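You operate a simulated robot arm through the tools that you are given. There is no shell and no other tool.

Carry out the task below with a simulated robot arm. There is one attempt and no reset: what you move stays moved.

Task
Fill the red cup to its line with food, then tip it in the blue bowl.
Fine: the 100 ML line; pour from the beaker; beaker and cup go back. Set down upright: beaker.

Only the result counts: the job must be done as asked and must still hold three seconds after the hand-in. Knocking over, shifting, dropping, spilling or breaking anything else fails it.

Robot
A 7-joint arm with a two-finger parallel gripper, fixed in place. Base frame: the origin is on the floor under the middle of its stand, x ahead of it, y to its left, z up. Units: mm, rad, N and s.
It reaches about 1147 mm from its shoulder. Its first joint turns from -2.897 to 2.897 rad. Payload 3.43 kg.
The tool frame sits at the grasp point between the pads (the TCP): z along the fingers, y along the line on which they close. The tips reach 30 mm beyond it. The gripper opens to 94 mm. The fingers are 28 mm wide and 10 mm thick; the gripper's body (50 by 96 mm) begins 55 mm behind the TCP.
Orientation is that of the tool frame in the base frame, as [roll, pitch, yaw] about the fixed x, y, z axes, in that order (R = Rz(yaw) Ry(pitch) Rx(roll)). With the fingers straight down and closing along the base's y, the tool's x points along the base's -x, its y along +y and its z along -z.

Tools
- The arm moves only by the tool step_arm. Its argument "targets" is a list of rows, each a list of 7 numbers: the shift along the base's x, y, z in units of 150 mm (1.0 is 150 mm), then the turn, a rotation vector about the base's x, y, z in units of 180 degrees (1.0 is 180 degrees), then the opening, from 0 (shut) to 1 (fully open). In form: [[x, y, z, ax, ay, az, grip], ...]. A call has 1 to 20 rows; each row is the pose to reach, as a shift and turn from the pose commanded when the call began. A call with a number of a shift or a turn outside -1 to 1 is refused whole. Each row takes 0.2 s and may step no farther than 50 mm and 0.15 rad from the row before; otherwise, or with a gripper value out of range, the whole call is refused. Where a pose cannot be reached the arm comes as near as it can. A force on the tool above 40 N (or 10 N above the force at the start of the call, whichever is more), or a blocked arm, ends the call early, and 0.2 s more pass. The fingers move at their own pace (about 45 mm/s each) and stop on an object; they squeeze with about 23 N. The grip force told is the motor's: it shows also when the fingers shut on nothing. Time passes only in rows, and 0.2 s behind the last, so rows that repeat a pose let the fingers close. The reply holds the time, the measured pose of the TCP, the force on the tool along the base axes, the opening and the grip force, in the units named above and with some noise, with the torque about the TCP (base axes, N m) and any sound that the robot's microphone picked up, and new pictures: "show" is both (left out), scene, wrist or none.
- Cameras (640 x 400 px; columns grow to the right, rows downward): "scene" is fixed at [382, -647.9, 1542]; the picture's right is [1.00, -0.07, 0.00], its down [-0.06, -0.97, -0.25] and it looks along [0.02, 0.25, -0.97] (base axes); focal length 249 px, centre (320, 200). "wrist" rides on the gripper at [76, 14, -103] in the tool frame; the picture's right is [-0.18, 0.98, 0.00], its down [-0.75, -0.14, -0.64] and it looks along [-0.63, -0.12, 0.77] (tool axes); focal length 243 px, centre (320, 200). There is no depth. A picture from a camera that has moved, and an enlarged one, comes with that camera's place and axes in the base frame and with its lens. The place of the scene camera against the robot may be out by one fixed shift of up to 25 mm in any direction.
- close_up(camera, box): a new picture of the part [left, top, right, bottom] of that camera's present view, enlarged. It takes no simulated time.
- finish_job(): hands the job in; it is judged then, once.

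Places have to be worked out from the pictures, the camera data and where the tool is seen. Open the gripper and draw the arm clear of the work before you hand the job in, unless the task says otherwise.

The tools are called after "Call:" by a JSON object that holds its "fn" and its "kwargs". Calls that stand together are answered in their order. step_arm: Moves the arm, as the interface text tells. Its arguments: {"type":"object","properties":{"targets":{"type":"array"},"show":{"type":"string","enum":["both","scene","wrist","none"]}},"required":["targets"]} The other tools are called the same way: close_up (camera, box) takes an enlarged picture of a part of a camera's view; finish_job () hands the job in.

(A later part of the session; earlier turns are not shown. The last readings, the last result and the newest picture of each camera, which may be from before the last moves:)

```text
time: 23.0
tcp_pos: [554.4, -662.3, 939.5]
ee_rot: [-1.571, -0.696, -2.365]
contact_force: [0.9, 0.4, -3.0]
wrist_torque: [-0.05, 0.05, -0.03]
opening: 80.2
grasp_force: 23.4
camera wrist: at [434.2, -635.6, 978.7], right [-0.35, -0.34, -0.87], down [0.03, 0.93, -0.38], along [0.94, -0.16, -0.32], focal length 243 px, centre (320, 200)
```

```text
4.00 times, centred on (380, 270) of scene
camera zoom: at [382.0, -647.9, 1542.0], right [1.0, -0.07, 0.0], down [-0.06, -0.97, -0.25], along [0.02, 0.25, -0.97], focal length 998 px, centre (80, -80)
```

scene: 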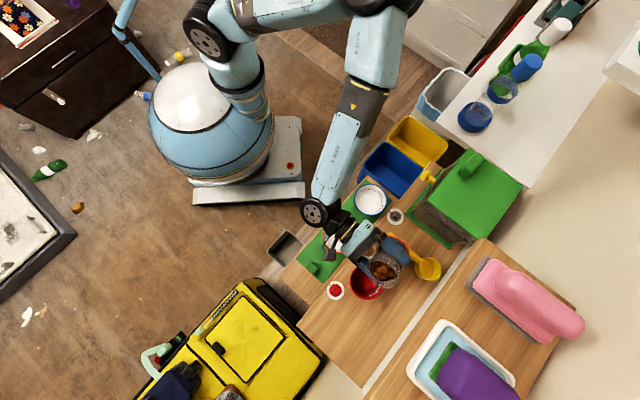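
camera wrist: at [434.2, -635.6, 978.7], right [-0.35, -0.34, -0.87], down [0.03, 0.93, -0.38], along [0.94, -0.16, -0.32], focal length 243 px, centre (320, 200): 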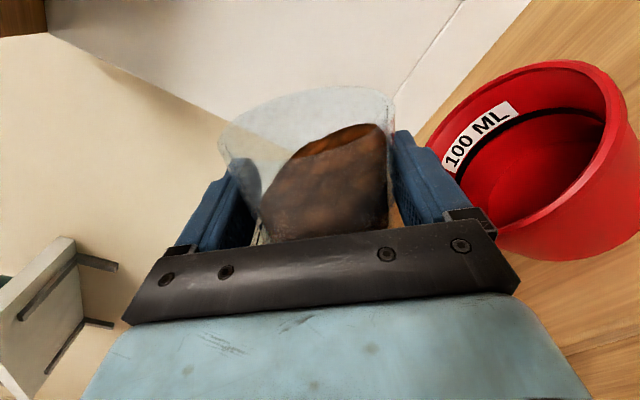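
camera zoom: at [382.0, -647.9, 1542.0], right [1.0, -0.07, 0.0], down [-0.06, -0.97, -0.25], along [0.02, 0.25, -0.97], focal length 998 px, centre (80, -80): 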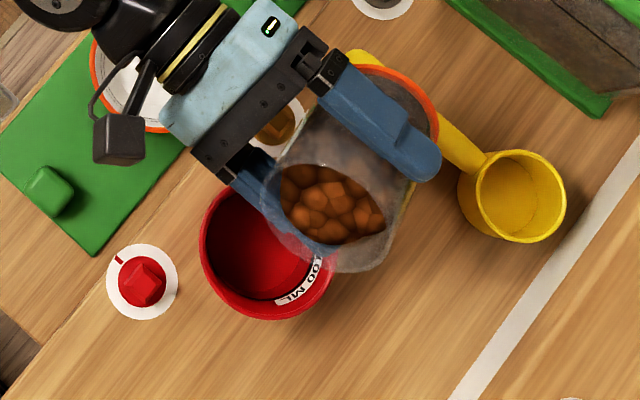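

The wrist view now looks right into the cup (100 ML line visible), and the scene view shows the lip over the cup's middle. The kibble has begun shifting inside the beaker; I roll on in small steps to 58°.

Call:
{"fn": "step_arm", "kwargs": {"targets": [[0, 0, 0, 0.0117, -0.0119, 0, 0], [0, 0, 0, 0.0233, -0.0238, 0, 0], [0, 0, 0, 0.0311, -0.0318, 0, 0], [0, 0, 0, 0.0311, -0.0318, 0, 0]], "show": "both"}}

Call:
{"fn": "close_up", "kwargs": {"camera": "scene", "box": [320, 220, 440, 320]}}

```text
time: 24.0
tcp_pos: [555.6, -663.2, 939.7]
ee_rot: [-1.572, -0.558, -2.364]
contact_force: [-0.5, 0.8, -2.8]
wrist_torque: [0.0, 0.04, -0.01]
opening: 80.3
grasp_force: 22.8
camera wrist: at [431.4, -639.2, 968.8], right [-0.26, -0.26, -0.93], down [0.06, 0.96, -0.28], along [0.96, -0.13, -0.23], focal length 243 px, centre (320, 200)
```

scene: 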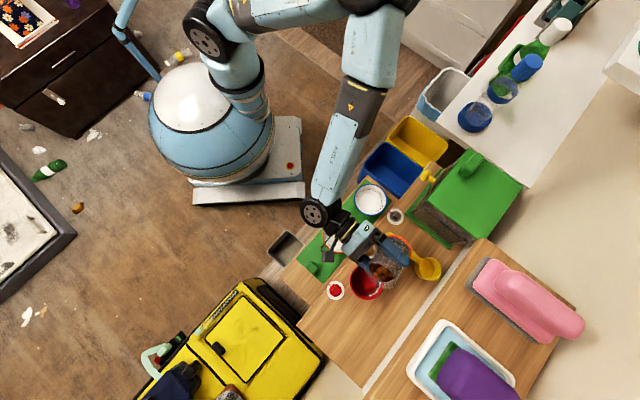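
wrist: 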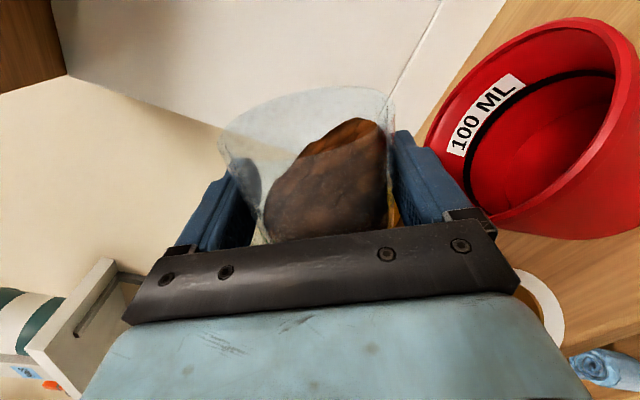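

```text
4.00 times, centred on (380, 270) of scene
camera zoom: at [382.0, -647.9, 1542.0], right [1.0, -0.07, 0.0], down [-0.06, -0.97, -0.25], along [0.02, 0.25, -0.97], focal length 998 px, centre (80, -80)
```

zoom: 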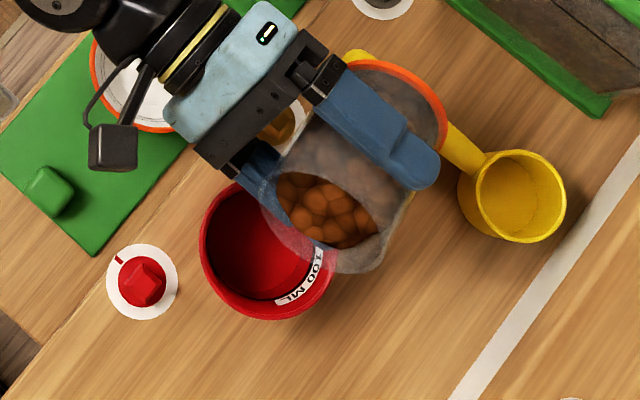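

Nothing has left the beaker yet at 58°; kibble edges toward the lip. I continue in 2° rows to 64°.

Call:
{"fn": "step_arm", "kwargs": {"targets": [[0, 0, 0, 0.0078, -0.0079, 0, 0], [0, 0, 0, 0.0155, -0.0159, 0, 0], [0, 0, 0, 0.0233, -0.0238, 0, 0], [0, 0, 0, 0.0233, -0.0238, 0, 0]], "show": "both"}}

Call:
{"fn": "close_up", "kwargs": {"camera": "scene", "box": [340, 230, 420, 310]}}

```text
time: 25.0
tcp_pos: [556.0, -662.6, 939.8]
ee_rot: [-1.573, -0.453, -2.365]
contact_force: [-1.0, 0.2, -2.6]
wrist_torque: [-0.06, 0.04, 0.01]
opening: 80.1
grasp_force: 23.1
camera wrist: at [429.5, -640.8, 960.6], right [-0.19, -0.19, -0.96], down [0.08, 0.98, -0.2], along [0.98, -0.11, -0.17], focal length 243 px, centre (320, 200)
```

scene: 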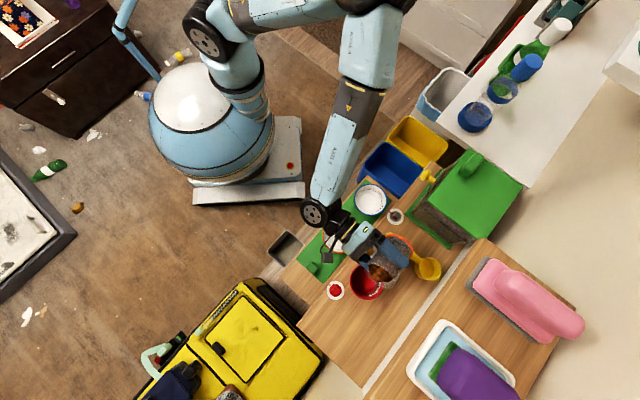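
wrist: 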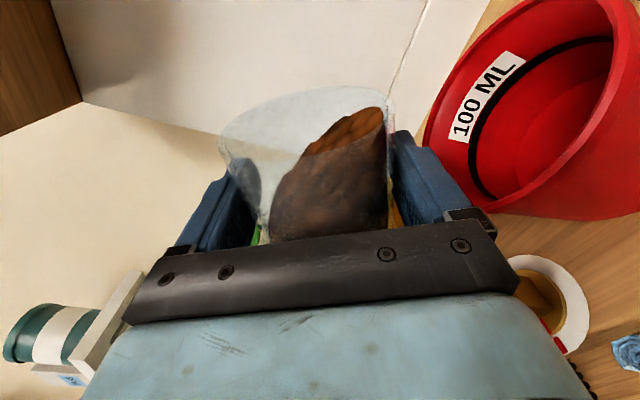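

```text
5.00 times, centred on (380, 270) of scene
camera zoom: at [382.0, -647.9, 1542.0], right [1.0, -0.07, 0.0], down [-0.06, -0.97, -0.25], along [0.02, 0.25, -0.97], focal length 1247 px, centre (20, -150)
```

zoom: 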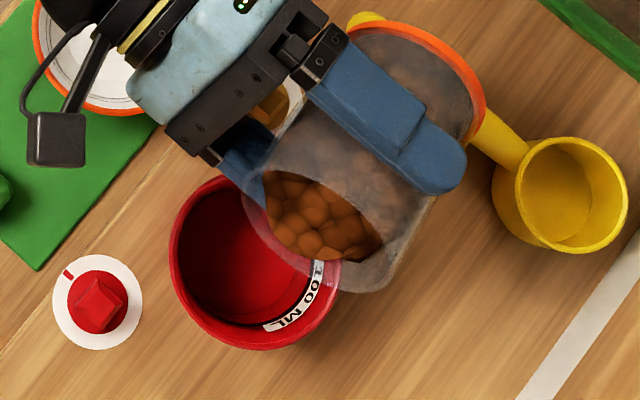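

The kibble surface is now close to the lip at 64°. I continue with 4° more and watch the cup.

Call:
{"fn": "step_arm", "kwargs": {"targets": [[0, 0, 0, 0.0078, -0.0079, 0, 0], [0, 0, 0, 0.0155, -0.0159, 0, 0], [0, 0, 0, 0.0155, -0.0159, 0, 0]], "show": "both"}}

Call:
{"fn": "close_up", "kwargs": {"camera": "scene", "box": [340, 230, 420, 310]}}

```text
time: 25.8
tcp_pos: [553.6, -661.4, 940.1]
ee_rot: [-1.57, -0.384, -2.364]
contact_force: [0.6, 0.1, -2.2]
wrist_torque: [-0.06, 0.06, -0.01]
opening: 80.1
grasp_force: 22.6
camera wrist: at [428.7, -641.6, 955.7], right [-0.14, -0.14, -0.98], down [0.09, 0.98, -0.15], along [0.99, -0.11, -0.13], focal length 243 px, centre (320, 200)
```

scene: 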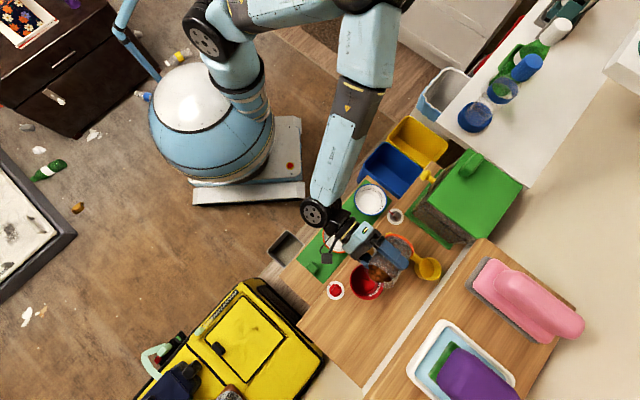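
wrist: 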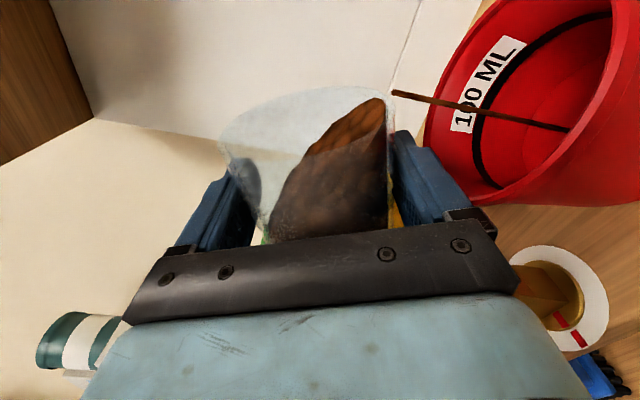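

```text
5.00 times, centred on (380, 270) of scene
camera zoom: at [382.0, -647.9, 1542.0], right [1.0, -0.07, 0.0], down [-0.06, -0.97, -0.25], along [0.02, 0.25, -0.97], focal length 1247 px, centre (20, -150)
```

zoom: 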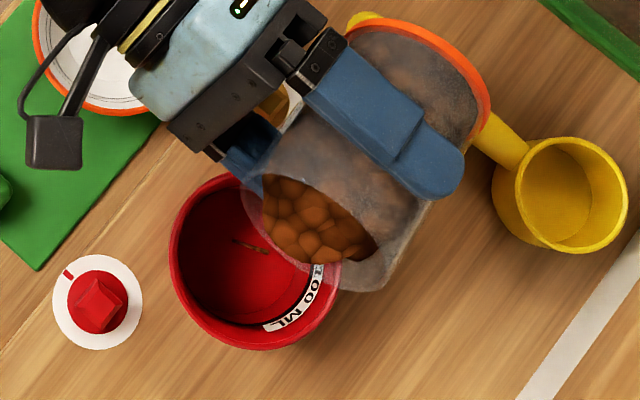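

A thin stream of food has started at 68° and lands in the cup's middle. I hold this angle briefly and watch the level.

Call:
{"fn": "step_arm", "kwargs": {"targets": [[0, 0, 0, 0, 0, 0, 0], [0, 0, 0, 0, 0, 0, 0], [0, 0, 0, 0, 0, 0, 0]], "show": "both"}}

Call:
{"fn": "close_up", "kwargs": {"camera": "scene", "box": [340, 230, 420, 310]}}

```text
time: 26.6
tcp_pos: [556.7, -661.8, 940.0]
ee_rot: [-1.572, -0.386, -2.367]
contact_force: [-0.5, 1.2, -3.7]
wrist_torque: [-0.02, 0.03, 0.0]
opening: 80.4
grasp_force: 22.3
camera wrist: at [428.7, -641.6, 955.7], right [-0.14, -0.14, -0.98], down [0.09, 0.98, -0.15], along [0.99, -0.11, -0.13], focal length 243 px, centre (320, 200)
```

scene: 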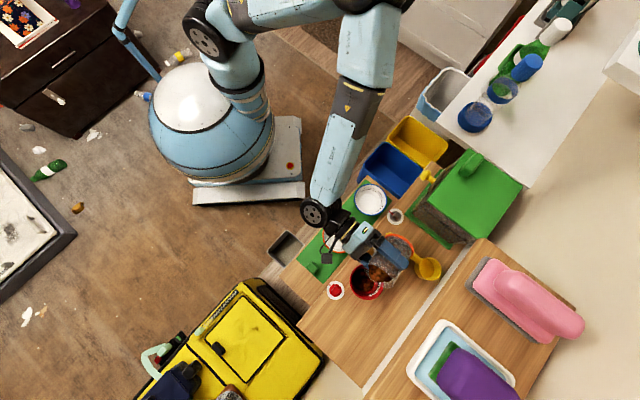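
wrist: 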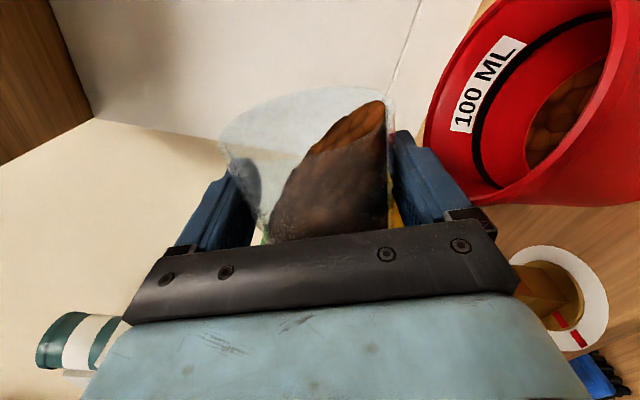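

```text
5.00 times, centred on (380, 270) of scene
camera zoom: at [382.0, -647.9, 1542.0], right [1.0, -0.07, 0.0], down [-0.06, -0.97, -0.25], along [0.02, 0.25, -0.97], focal length 1247 px, centre (20, -150)
```

zoom: 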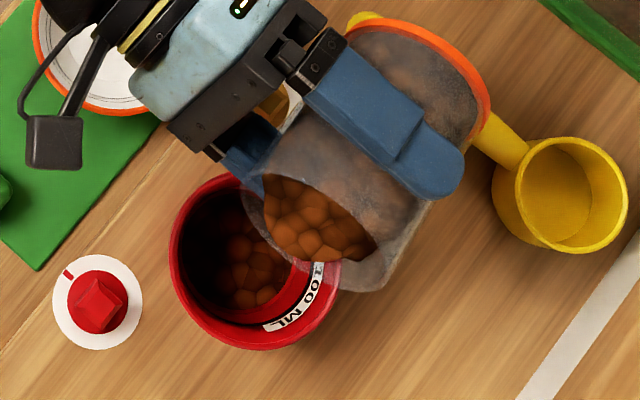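

The flow stopped on its own and a layer of food now lies in the cup, below the line. I enlarge the wrist view to judge the level against the 100 ML ring.

Call:
{"fn": "close_up", "kwargs": {"camera": "wrist", "box": [420, 0, 640, 210]}}

Call:
{"fn": "close_up", "kwargs": {"camera": "scene", "box": [345, 255, 390, 305]}}

```text
1.90 times, centred on (530, 105) of wrist
camera zoom: at [428.7, -641.6, 955.7], right [-0.14, -0.14, -0.98], down [0.09, 0.98, -0.15], along [0.99, -0.11, -0.13], focal length 462 px, centre (-80, 381)
```

zoom: 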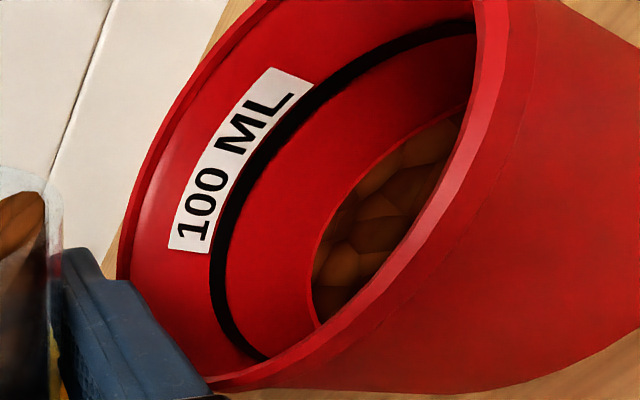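

```text
8.00 times, centred on (368, 280) of scene
camera zoom: at [382.0, -647.9, 1542.0], right [1.0, -0.07, 0.0], down [-0.06, -0.97, -0.25], along [0.02, 0.25, -0.97], focal length 1996 px, centre (-60, -440)
```

zoom: 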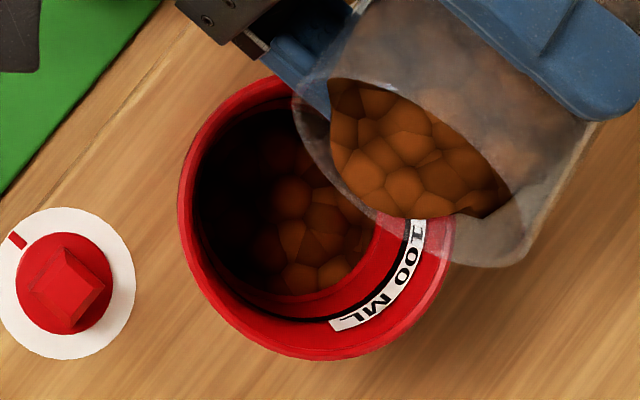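

The food surface sits clearly below the black ring. I roll another 4° in small steps with a hold to let the stream finish.

Call:
{"fn": "step_arm", "kwargs": {"targets": [[0, 0, 0, 0.0078, -0.0079, 0, 0], [0, 0, 0, 0.0078, -0.0079, 0, 0], [0, 0, 0, 0.0155, -0.0159, 0, 0], [0, 0, 0, 0.0155, -0.0159, 0, 0], [0, 0, 0, 0.0155, -0.0159, 0, 0], [0, 0, 0, 0.0155, -0.0159, 0, 0]], "show": "both"}}

Call:
{"fn": "close_up", "kwargs": {"camera": "wrist", "box": [420, 0, 640, 210]}}

Call:
{"fn": "close_up", "kwargs": {"camera": "scene", "box": [345, 255, 390, 305]}}

```text
time: 28.0
tcp_pos: [554.8, -661.3, 940.7]
ee_rot: [-1.571, -0.316, -2.367]
contact_force: [-0.4, -0.2, -0.6]
wrist_torque: [-0.04, 0.0, -0.03]
opening: 80.2
grasp_force: 23.4
camera wrist: at [428.3, -642.3, 950.4], right [-0.09, -0.09, -0.99], down [0.09, 0.99, -0.1], along [0.99, -0.1, -0.08], focal length 243 px, centre (320, 200)
```

scene: 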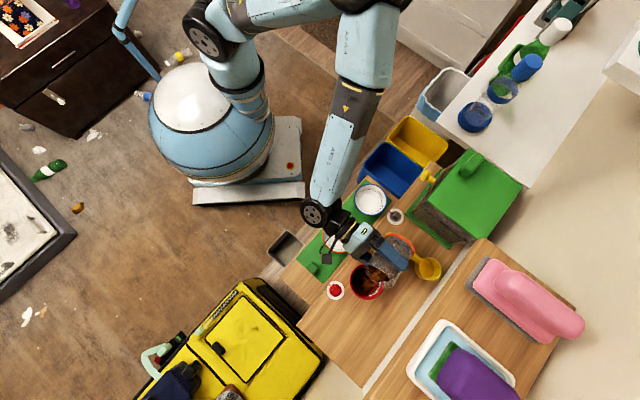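
wrist: 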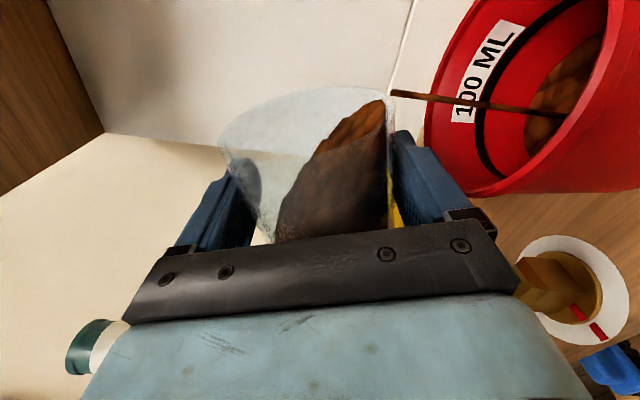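

```text
1.90 times, centred on (530, 105) of wrist
camera zoom: at [428.3, -642.3, 950.4], right [-0.09, -0.09, -0.99], down [0.09, 0.99, -0.1], along [0.99, -0.1, -0.08], focal length 462 px, centre (-80, 381)
```

zoom: 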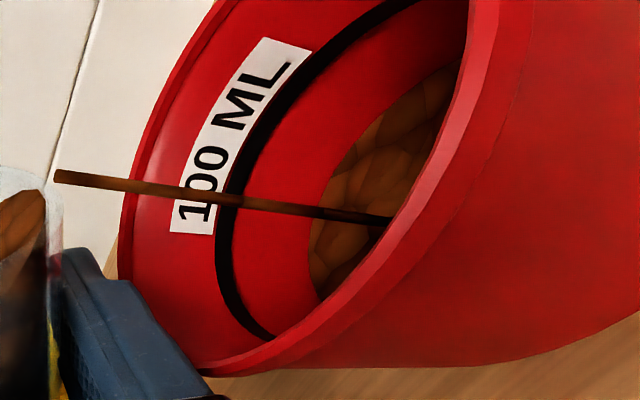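

```text
8.00 times, centred on (368, 280) of scene
camera zoom: at [382.0, -647.9, 1542.0], right [1.0, -0.07, 0.0], down [-0.06, -0.97, -0.25], along [0.02, 0.25, -0.97], focal length 1996 px, centre (-60, -440)
```

zoom: 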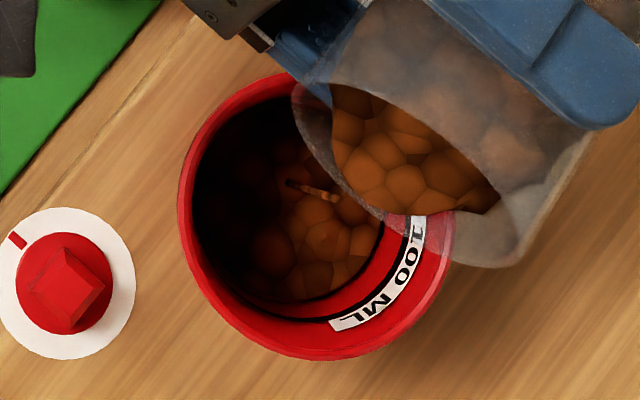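

The stream still runs thinly and the level is nearing the ring but still below it. I hold for a short time and look again.

Call:
{"fn": "step_arm", "kwargs": {"targets": [[0, 0, 0, 0, 0, 0, 0], [0, 0, 0, 0, 0, 0, 0]], "show": "both"}}

Call:
{"fn": "close_up", "kwargs": {"camera": "wrist", "box": [420, 0, 640, 210]}}

Call:
{"fn": "close_up", "kwargs": {"camera": "scene", "box": [345, 255, 390, 305]}}

```text
time: 28.6
tcp_pos: [554.1, -661.6, 939.8]
ee_rot: [-1.57, -0.315, -2.367]
contact_force: [-0.1, 0.6, -2.6]
wrist_torque: [-0.03, 0.03, 0.01]
opening: 80.0
grasp_force: 23.4
camera wrist: at [428.3, -642.3, 950.4], right [-0.09, -0.09, -0.99], down [0.09, 0.99, -0.1], along [0.99, -0.1, -0.08], focal length 243 px, centre (320, 200)
```

scene: 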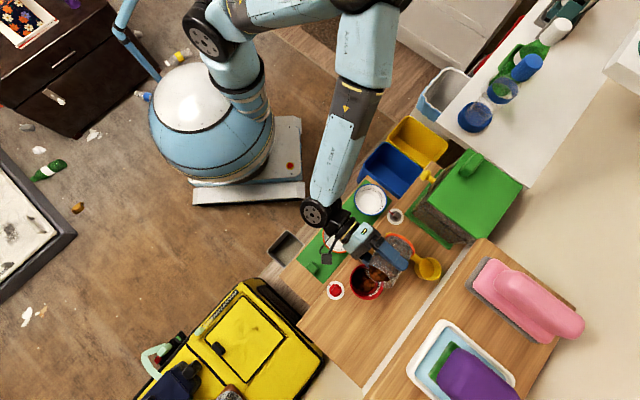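
wrist: 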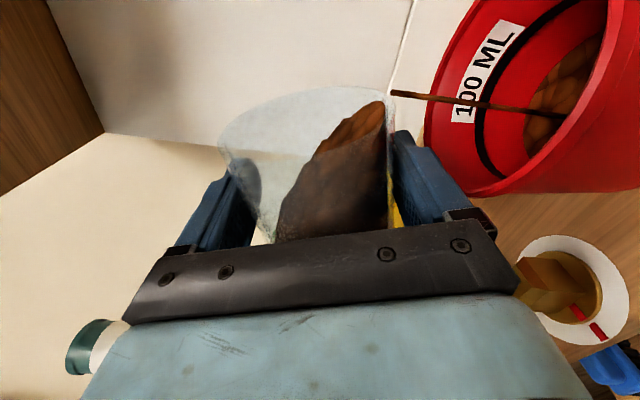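

```text
1.90 times, centred on (530, 105) of wrist
camera zoom: at [428.3, -642.3, 950.4], right [-0.09, -0.09, -0.99], down [0.09, 0.99, -0.1], along [0.99, -0.1, -0.08], focal length 462 px, centre (-80, 381)
```

zoom: 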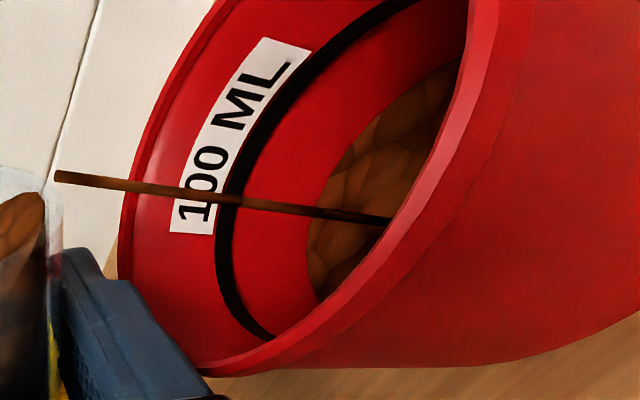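

```text
8.00 times, centred on (368, 280) of scene
camera zoom: at [382.0, -647.9, 1542.0], right [1.0, -0.07, 0.0], down [-0.06, -0.97, -0.25], along [0.02, 0.25, -0.97], focal length 1996 px, centre (-60, -440)
```

zoom: 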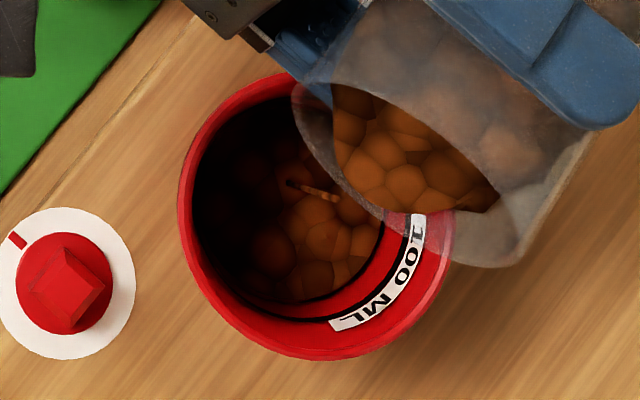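

The level creeps up slowly and remains below the ring. I hold for another second.

Call:
{"fn": "step_arm", "kwargs": {"targets": [[0, 0, 0, 0, 0, 0, 0], [0, 0, 0, 0, 0, 0, 0], [0, 0, 0, 0, 0, 0, 0], [0, 0, 0, 0, 0, 0, 0]], "show": "wrist"}}

Call:
{"fn": "close_up", "kwargs": {"camera": "wrist", "box": [420, 0, 640, 210]}}

Call:
{"fn": "close_up", "kwargs": {"camera": "scene", "box": [345, 255, 390, 305]}}

```text
time: 29.6
tcp_pos: [555.4, -662.6, 938.4]
ee_rot: [-1.572, -0.316, -2.367]
contact_force: [0.9, 0.1, -2.6]
wrist_torque: [-0.07, 0.05, 0.0]
opening: 80.3
grasp_force: 23.0
camera wrist: at [428.3, -642.3, 950.4], right [-0.09, -0.09, -0.99], down [0.09, 0.99, -0.1], along [0.99, -0.1, -0.08], focal length 243 px, centre (320, 200)
```

wrist: 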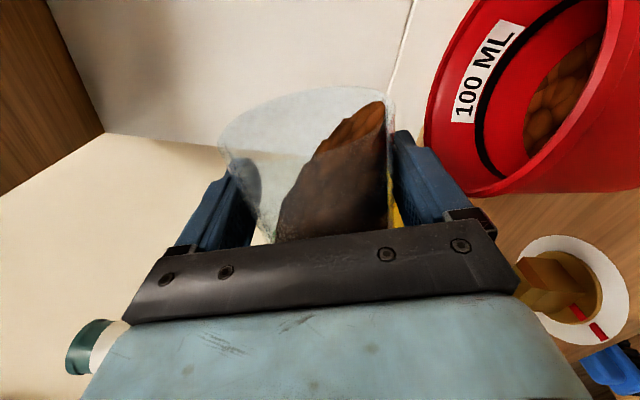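

```text
1.90 times, centred on (530, 105) of wrist
camera zoom: at [428.3, -642.3, 950.4], right [-0.09, -0.09, -0.99], down [0.09, 0.99, -0.1], along [0.99, -0.1, -0.08], focal length 462 px, centre (-80, 381)
```

zoom: 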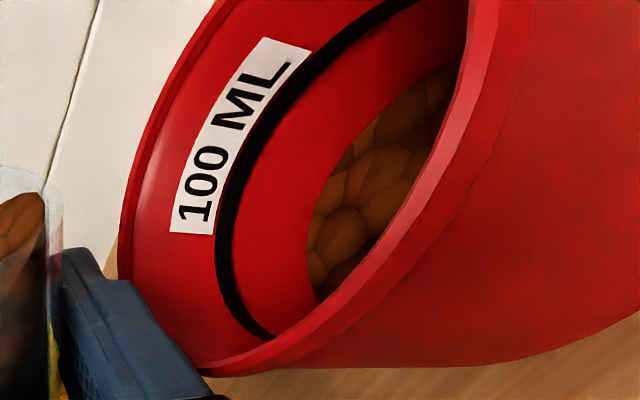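

```text
8.00 times, centred on (368, 280) of scene
camera zoom: at [382.0, -647.9, 1542.0], right [1.0, -0.07, 0.0], down [-0.06, -0.97, -0.25], along [0.02, 0.25, -0.97], focal length 1996 px, centre (-60, -440)
```

zoom: 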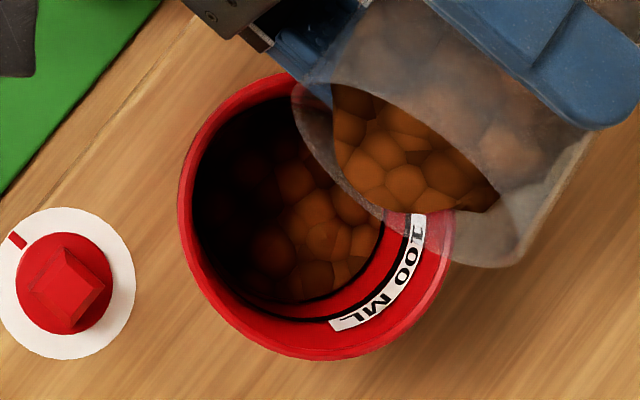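

The stream has stopped with the level still well below the ring (I estimate roughly a third). I roll a further 5° with a hold.

Call:
{"fn": "step_arm", "kwargs": {"targets": [[0, 0, 0, 0.0078, -0.0079, 0, 0], [0, 0, 0, 0.0155, -0.0159, 0, 0], [0, 0, 0, 0.0194, -0.0199, 0, 0], [0, 0, 0, 0.0194, -0.0199, 0, 0], [0, 0, 0, 0.0194, -0.0199, 0, 0], [0, 0, 0, 0.0194, -0.0199, 0, 0], [0, 0, 0, 0.0194, -0.0199, 0, 0], [0, 0, 0, 0.0194, -0.0199, 0, 0]], "show": "wrist"}}

Call:
{"fn": "close_up", "kwargs": {"camera": "wrist", "box": [420, 0, 640, 210]}}

Call:
{"fn": "close_up", "kwargs": {"camera": "scene", "box": [345, 255, 390, 305]}}

```text
time: 31.4
tcp_pos: [554.9, -662.5, 940.0]
ee_rot: [-1.57, -0.229, -2.366]
contact_force: [-0.5, 0.0, -1.8]
wrist_torque: [-0.02, 0.02, 0.0]
opening: 80.3
grasp_force: 22.9
camera wrist: at [427.6, -642.6, 943.5], right [-0.03, -0.03, -1.0], down [0.1, 0.99, -0.03], along [0.99, -0.1, -0.03], focal length 243 px, centre (320, 200)
```

wrist: 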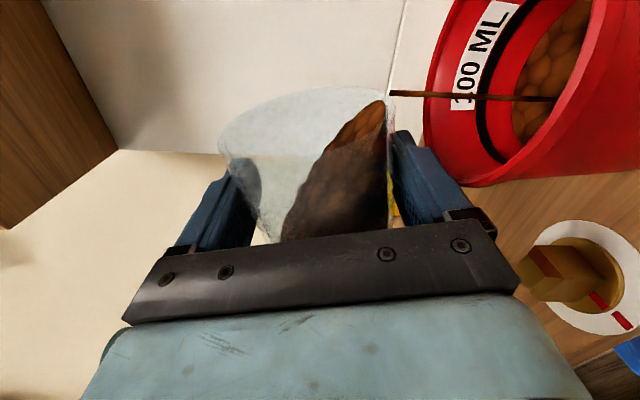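

```text
1.90 times, centred on (530, 105) of wrist
camera zoom: at [427.6, -642.6, 943.5], right [-0.03, -0.03, -1.0], down [0.1, 0.99, -0.03], along [0.99, -0.1, -0.03], focal length 462 px, centre (-80, 381)
```

zoom: 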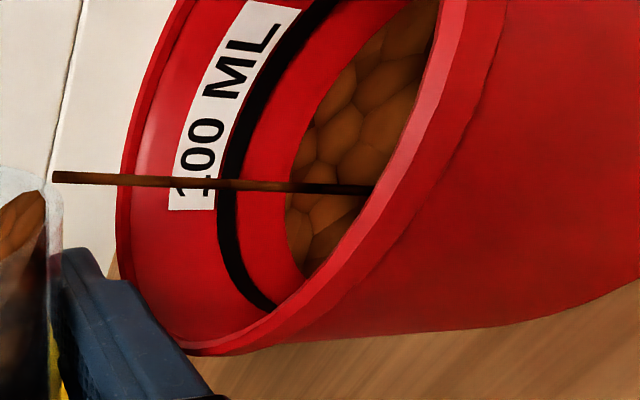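

```text
8.00 times, centred on (368, 280) of scene
camera zoom: at [382.0, -647.9, 1542.0], right [1.0, -0.07, 0.0], down [-0.06, -0.97, -0.25], along [0.02, 0.25, -0.97], focal length 1996 px, centre (-60, -440)
```

zoom: 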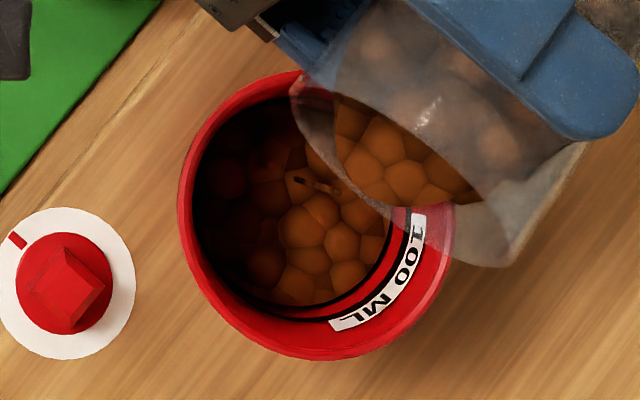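

The level is rising well and the stream still runs. I hold for 0.6 s and look again.

Call:
{"fn": "step_arm", "kwargs": {"targets": [[0, 0, 0, 0, 0, 0, 0], [0, 0, 0, 0, 0, 0, 0], [0, 0, 0, 0, 0, 0, 0]], "show": "wrist"}}

Call:
{"fn": "close_up", "kwargs": {"camera": "wrist", "box": [420, 0, 640, 210]}}

Call:
{"fn": "close_up", "kwargs": {"camera": "scene", "box": [345, 255, 390, 305]}}

```text
time: 32.2
tcp_pos: [555.8, -660.7, 939.9]
ee_rot: [-1.571, -0.23, -2.367]
contact_force: [1.1, 0.5, -1.6]
wrist_torque: [0.0, 0.03, -0.04]
opening: 80.0
grasp_force: 23.0
camera wrist: at [427.6, -642.6, 943.5], right [-0.03, -0.03, -1.0], down [0.1, 0.99, -0.03], along [0.99, -0.1, -0.03], focal length 243 px, centre (320, 200)
```

wrist: 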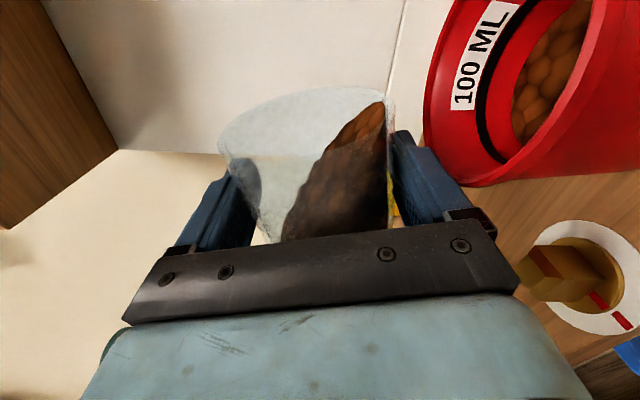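

```text
1.90 times, centred on (530, 105) of wrist
camera zoom: at [427.6, -642.6, 943.5], right [-0.03, -0.03, -1.0], down [0.1, 0.99, -0.03], along [0.99, -0.1, -0.03], focal length 462 px, centre (-80, 381)
```

zoom: 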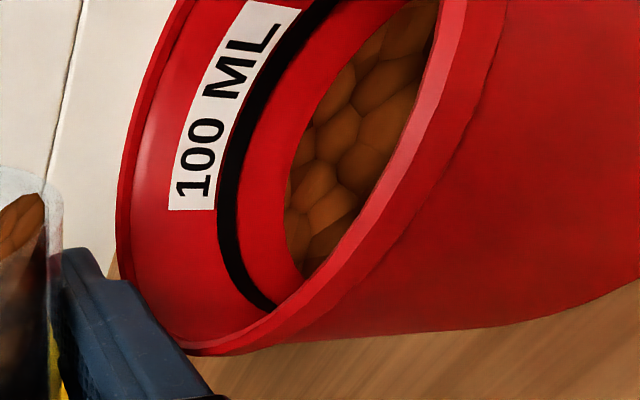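

```text
8.00 times, centred on (368, 280) of scene
camera zoom: at [382.0, -647.9, 1542.0], right [1.0, -0.07, 0.0], down [-0.06, -0.97, -0.25], along [0.02, 0.25, -0.97], focal length 1996 px, centre (-60, -440)
```

zoom: 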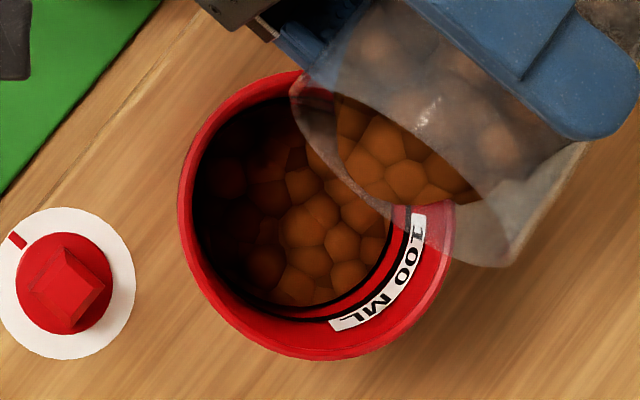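

Flow stopped at 77° with the level about half way to the ring by my estimate. I add another 5° and hold for the stream to finish.

Call:
{"fn": "step_arm", "kwargs": {"targets": [[0, 0, 0, 0.0078, -0.0079, 0, 0], [0, 0, 0, 0.0155, -0.0159, 0, 0], [0, 0, 0, 0.0194, -0.0199, 0, 0], [0, 0, 0, 0.0194, -0.0199, 0, 0], [0, 0, 0, 0.0194, -0.0199, 0, 0], [0, 0, 0, 0.0194, -0.0199, 0, 0], [0, 0, 0, 0.0194, -0.0199, 0, 0], [0, 0, 0, 0.0194, -0.0199, 0, 0], [0, 0, 0, 0.0194, -0.0199, 0, 0], [0, 0, 0, 0.0194, -0.0199, 0, 0]], "show": "wrist"}}

Call:
{"fn": "close_up", "kwargs": {"camera": "wrist", "box": [420, 0, 640, 210]}}

Call:
{"fn": "close_up", "kwargs": {"camera": "scene", "box": [345, 255, 390, 305]}}

```text
time: 34.4
tcp_pos: [555.2, -661.7, 940.2]
ee_rot: [-1.571, -0.143, -2.365]
contact_force: [0.1, 0.5, -2.7]
wrist_torque: [0.01, 0.03, -0.01]
opening: 80.5
grasp_force: 22.4
camera wrist: at [427.6, -642.7, 936.6], right [0.03, 0.03, -1.0], down [0.1, 0.99, 0.03], along [0.99, -0.1, 0.03], focal length 243 px, centre (320, 200)
```

wrist: 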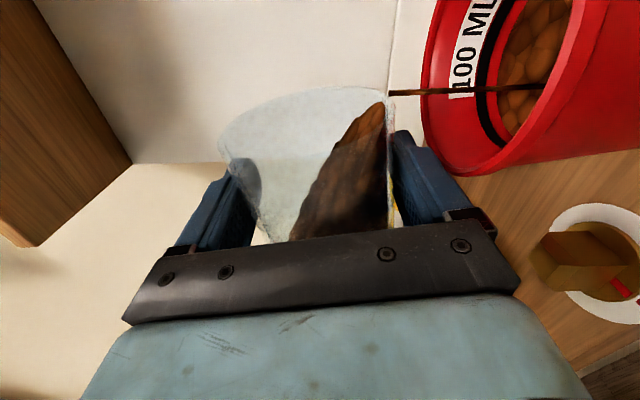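

```text
1.90 times, centred on (530, 105) of wrist
camera zoom: at [427.6, -642.7, 936.6], right [0.03, 0.03, -1.0], down [0.1, 0.99, 0.03], along [0.99, -0.1, 0.03], focal length 462 px, centre (-80, 381)
```

zoom: 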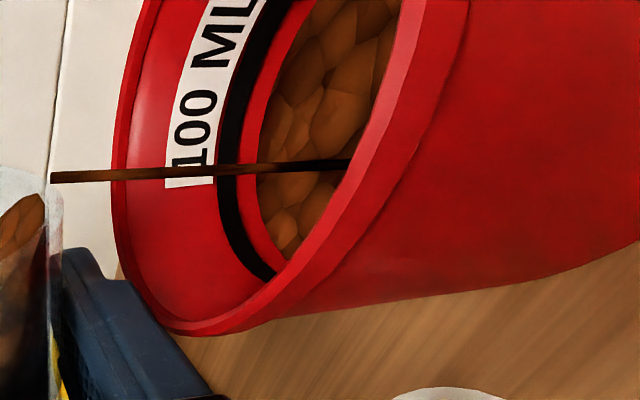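

```text
8.00 times, centred on (368, 280) of scene
camera zoom: at [382.0, -647.9, 1542.0], right [1.0, -0.07, 0.0], down [-0.06, -0.97, -0.25], along [0.02, 0.25, -0.97], focal length 1996 px, centre (-60, -440)
```

zoom: 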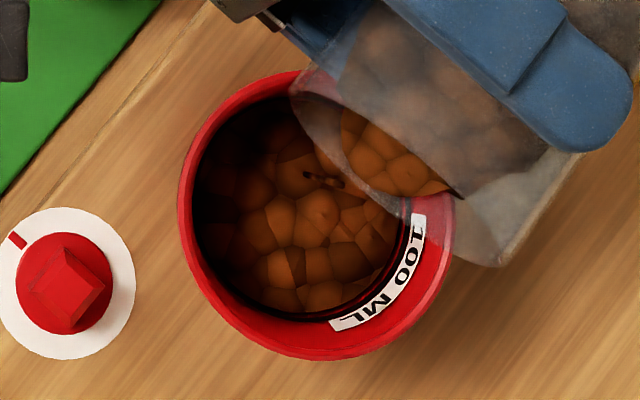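

The level is now close beneath the ring and the stream is still running. I hold shortly and check.

Call:
{"fn": "step_arm", "kwargs": {"targets": [[0, 0, 0, 0, 0, 0, 0], [0, 0, 0, 0, 0, 0, 0]], "show": "wrist"}}

Call:
{"fn": "close_up", "kwargs": {"camera": "wrist", "box": [420, 0, 640, 210]}}

Call:
{"fn": "close_up", "kwargs": {"camera": "scene", "box": [345, 255, 390, 305]}}

```text
time: 35.0
tcp_pos: [554.9, -662.5, 938.4]
ee_rot: [-1.572, -0.142, -2.366]
contact_force: [0.0, 0.3, -1.6]
wrist_torque: [-0.02, 0.02, -0.01]
opening: 80.0
grasp_force: 22.9
camera wrist: at [427.6, -642.7, 936.6], right [0.03, 0.03, -1.0], down [0.1, 0.99, 0.03], along [0.99, -0.1, 0.03], focal length 243 px, centre (320, 200)
```

wrist: 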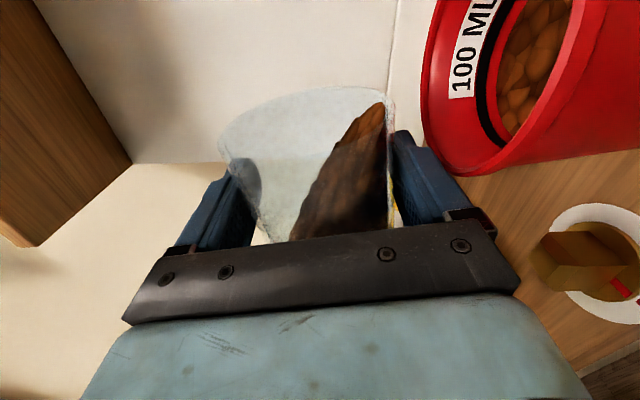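

```text
1.90 times, centred on (530, 105) of wrist
camera zoom: at [427.6, -642.7, 936.6], right [0.03, 0.03, -1.0], down [0.1, 0.99, 0.03], along [0.99, -0.1, 0.03], focal length 462 px, centre (-80, 381)
```

zoom: 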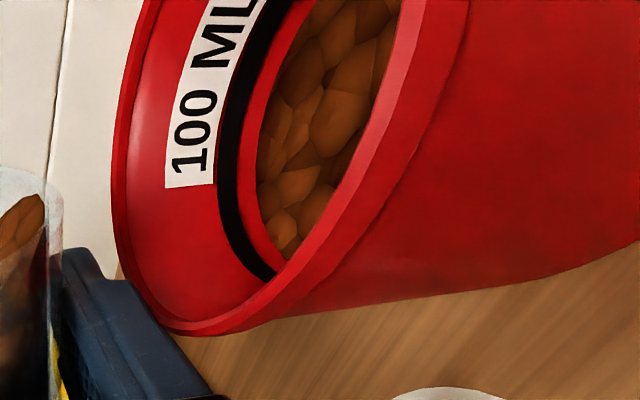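

```text
8.00 times, centred on (368, 280) of scene
camera zoom: at [382.0, -647.9, 1542.0], right [1.0, -0.07, 0.0], down [-0.06, -0.97, -0.25], along [0.02, 0.25, -0.97], focal length 1996 px, centre (-60, -440)
```

zoom: 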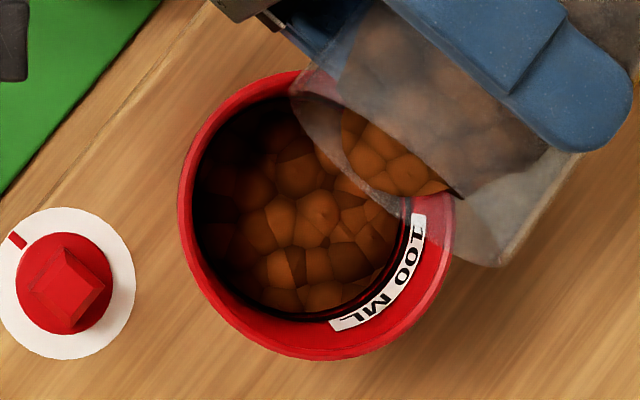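

Stopped at 82°, with the food surface a small gap below the ring's lower edge. I add 3° now and re-check before the last bit.

Call:
{"fn": "step_arm", "kwargs": {"targets": [[0, 0, 0, 0.0058, -0.006, 0, 0], [0, 0, 0, 0.0117, -0.0119, 0, 0], [0, 0, 0, 0.0117, -0.0119, 0, 0], [0, 0, 0, 0.0117, -0.0119, 0, 0], [0, 0, 0, 0.0117, -0.0119, 0, 0], [0, 0, 0, 0.0117, -0.0119, 0, 0], [0, 0, 0, 0.0117, -0.0119, 0, 0], [0, 0, 0, 0.0117, -0.0119, 0, 0], [0, 0, 0, 0.0117, -0.0119, 0, 0]], "show": "wrist"}}

Call:
{"fn": "close_up", "kwargs": {"camera": "wrist", "box": [420, 0, 640, 210]}}

Call:
{"fn": "close_up", "kwargs": {"camera": "scene", "box": [345, 255, 390, 305]}}

```text
time: 37.0
tcp_pos: [555.8, -661.8, 939.6]
ee_rot: [-1.571, -0.089, -2.367]
contact_force: [-0.5, -0.7, -2.1]
wrist_torque: [-0.01, 0.0, -0.02]
opening: 80.1
grasp_force: 23.1
camera wrist: at [427.9, -642.4, 932.8], right [0.07, 0.07, -1.0], down [0.1, 0.99, 0.07], along [0.99, -0.1, 0.06], focal length 243 px, centre (320, 200)
```

wrist: 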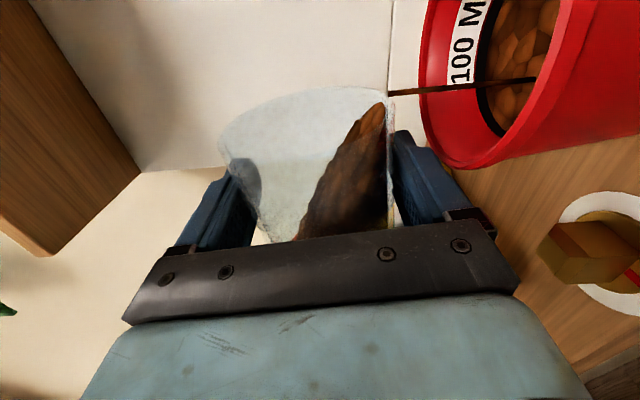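

```text
1.90 times, centred on (530, 105) of wrist
camera zoom: at [427.9, -642.4, 932.8], right [0.07, 0.07, -1.0], down [0.1, 0.99, 0.07], along [0.99, -0.1, 0.06], focal length 462 px, centre (-80, 381)
```

zoom: 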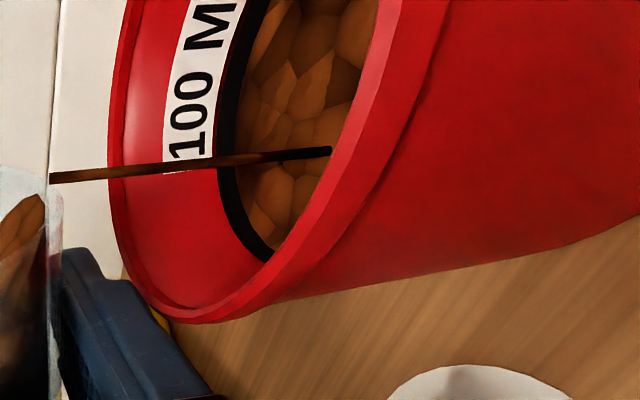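

```text
8.00 times, centred on (368, 280) of scene
camera zoom: at [382.0, -647.9, 1542.0], right [1.0, -0.07, 0.0], down [-0.06, -0.97, -0.25], along [0.02, 0.25, -0.97], focal length 1996 px, centre (-60, -440)
```

zoom: 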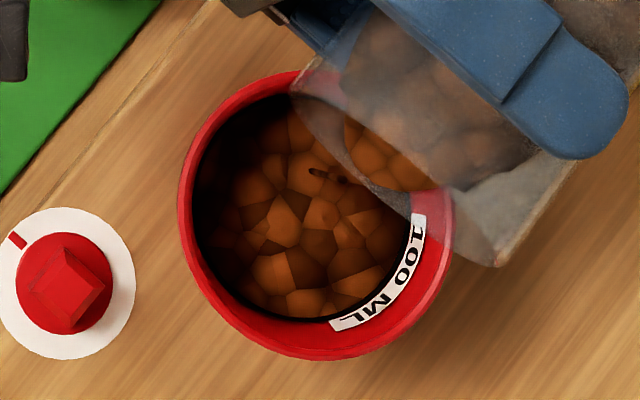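

The food surface has just reached the ring's lower edge and the stream is in its tail. I hold one short row and check again.

Call:
{"fn": "step_arm", "kwargs": {"targets": [[0, 0, 0, 0, 0, 0, 0]], "show": "wrist"}}

Call:
{"fn": "close_up", "kwargs": {"camera": "wrist", "box": [430, 0, 560, 130]}}

Call:
{"fn": "close_up", "kwargs": {"camera": "scene", "box": [345, 255, 390, 305]}}

```text
time: 37.4
tcp_pos: [555.0, -660.9, 940.3]
ee_rot: [-1.569, -0.087, -2.367]
contact_force: [0.5, -0.6, -2.3]
wrist_torque: [-0.05, 0.02, -0.04]
opening: 80.0
grasp_force: 23.2
camera wrist: at [427.9, -642.4, 932.8], right [0.07, 0.07, -1.0], down [0.1, 0.99, 0.07], along [0.99, -0.1, 0.06], focal length 243 px, centre (320, 200)
```

wrist: 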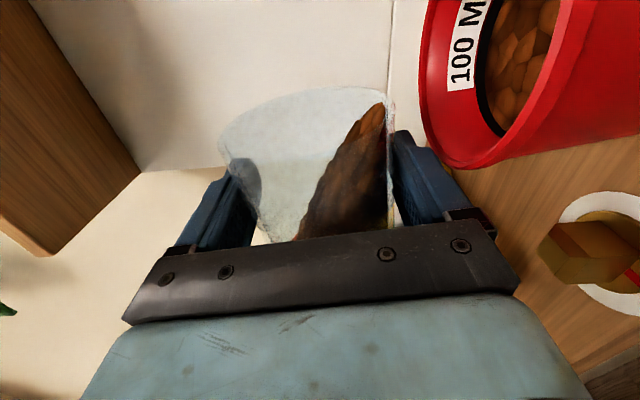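

```text
3.08 times, centred on (495, 65) of wrist
camera zoom: at [427.9, -642.4, 932.8], right [0.07, 0.07, -1.0], down [0.1, 0.99, 0.07], along [0.99, -0.1, 0.06], focal length 746 px, centre (-218, 615)
```

zoom: 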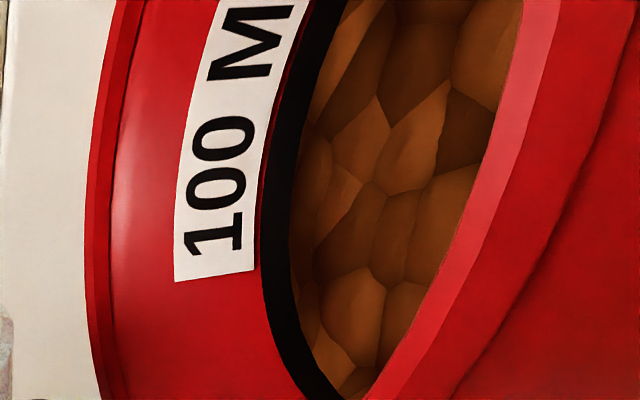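

```text
8.00 times, centred on (368, 280) of scene
camera zoom: at [382.0, -647.9, 1542.0], right [1.0, -0.07, 0.0], down [-0.06, -0.97, -0.25], along [0.02, 0.25, -0.97], focal length 1996 px, centre (-60, -440)
```

zoom: 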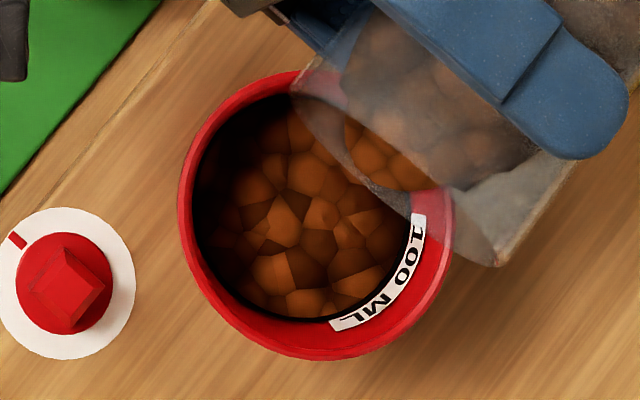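

The stream has ended with the surface just touching the ring's lower edge. To bring it to the ring's middle I add 1.5° and wait for the flow to end.

Call:
{"fn": "step_arm", "kwargs": {"targets": [[0, 0, 0, 0.0058, -0.006, 0, 0], [0, 0, 0, 0.0058, -0.006, 0, 0], [0, 0, 0, 0.0058, -0.006, 0, 0], [0, 0, 0, 0.0058, -0.006, 0, 0], [0, 0, 0, 0.0058, -0.006, 0, 0], [0, 0, 0, 0.0058, -0.006, 0, 0]], "show": "wrist"}}

Call:
{"fn": "close_up", "kwargs": {"camera": "wrist", "box": [430, 0, 560, 130]}}

Call:
{"fn": "close_up", "kwargs": {"camera": "scene", "box": [345, 255, 390, 305]}}

```text
time: 38.8
tcp_pos: [556.1, -662.6, 939.3]
ee_rot: [-1.571, -0.063, -2.366]
contact_force: [-0.7, -0.1, -1.7]
wrist_torque: [-0.02, 0.02, 0.02]
opening: 80.4
grasp_force: 22.7
camera wrist: at [428.2, -642.2, 930.7], right [0.09, 0.09, -0.99], down [0.09, 0.99, 0.09], along [0.99, -0.1, 0.08], focal length 243 px, centre (320, 200)
```

wrist: 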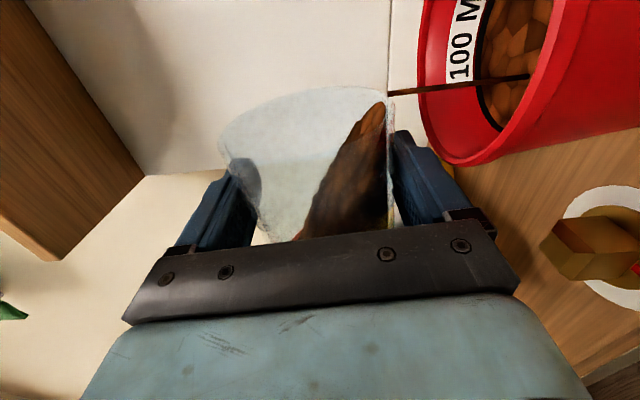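

```text
3.08 times, centred on (495, 65) of wrist
camera zoom: at [428.2, -642.2, 930.7], right [0.09, 0.09, -0.99], down [0.09, 0.99, 0.09], along [0.99, -0.1, 0.08], focal length 746 px, centre (-218, 615)
```

zoom: 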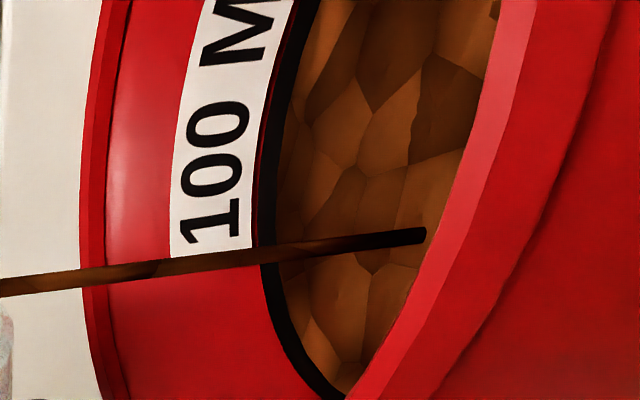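

```text
8.00 times, centred on (368, 280) of scene
camera zoom: at [382.0, -647.9, 1542.0], right [1.0, -0.07, 0.0], down [-0.06, -0.97, -0.25], along [0.02, 0.25, -0.97], focal length 1996 px, centre (-60, -440)
```

zoom: 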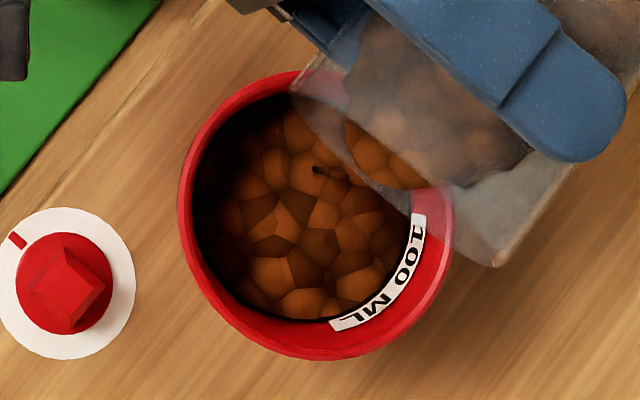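

The surface now sits at about the middle of the ring. I roll back immediately to stop the stream, to about 54°.

Call:
{"fn": "step_arm", "kwargs": {"targets": [[0, 0, 0, -0.0311, 0.0318, 0, 0], [0, 0, 0, -0.0622, 0.0636, 0, 0], [0, 0, 0, -0.0933, 0.0954, 0, 0], [0, 0, 0, -0.1244, 0.1272, 0, 0]], "show": "both"}}

Call:
{"fn": "close_up", "kwargs": {"camera": "wrist", "box": [420, 20, 640, 250]}}

Call:
{"fn": "close_up", "kwargs": {"camera": "scene", "box": [345, 255, 390, 305]}}

```text
time: 39.8
tcp_pos: [554.9, -663.5, 939.7]
ee_rot: [-1.568, -0.623, -2.367]
contact_force: [-0.2, 0.4, -0.5]
wrist_torque: [0.01, 0.02, 0.03]
opening: 80.2
grasp_force: 23.0
camera wrist: at [432.5, -637.4, 973.3], right [-0.3, -0.3, -0.91], down [0.05, 0.94, -0.33], along [0.95, -0.14, -0.27], focal length 243 px, centre (320, 200)
```

scene: 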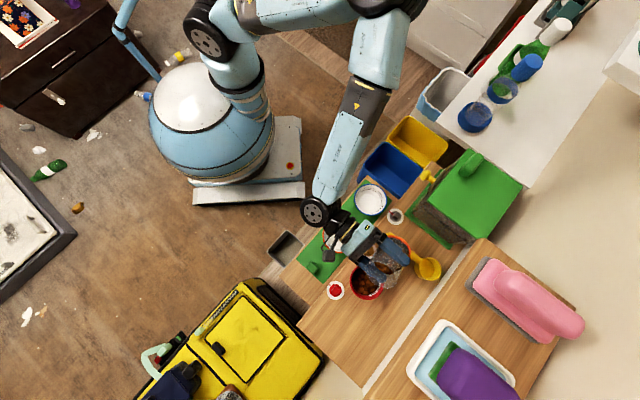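
wrist: 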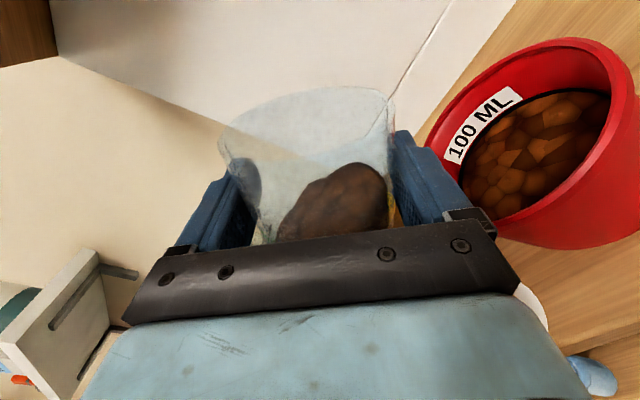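

```text
1.74 times, centred on (530, 135) of wrist
camera zoom: at [432.5, -637.4, 973.3], right [-0.3, -0.3, -0.91], down [0.05, 0.94, -0.33], along [0.95, -0.14, -0.27], focal length 422 px, centre (-45, 313)
```

zoom: 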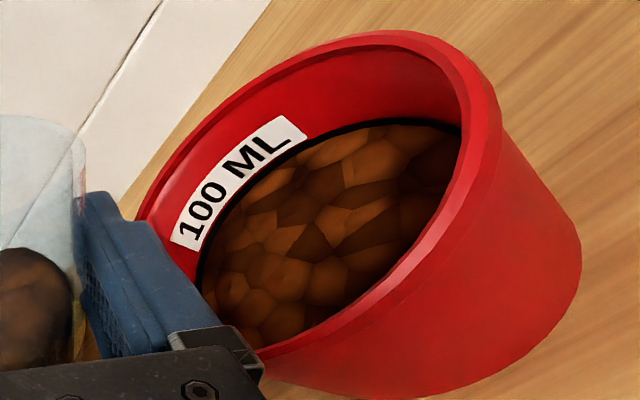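

```text
8.00 times, centred on (368, 280) of scene
camera zoom: at [382.0, -647.9, 1542.0], right [1.0, -0.07, 0.0], down [-0.06, -0.97, -0.25], along [0.02, 0.25, -0.97], focal length 1996 px, centre (-60, -440)
```

zoom: 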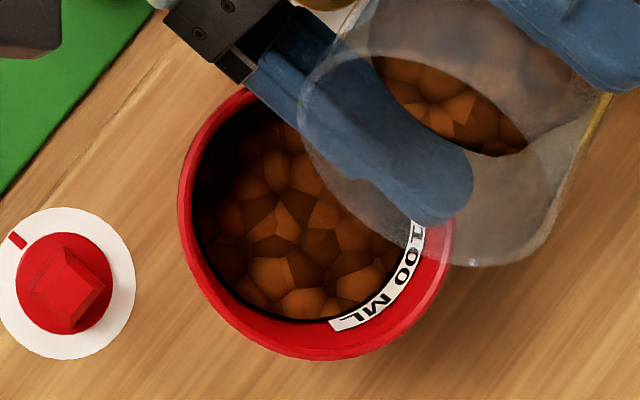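

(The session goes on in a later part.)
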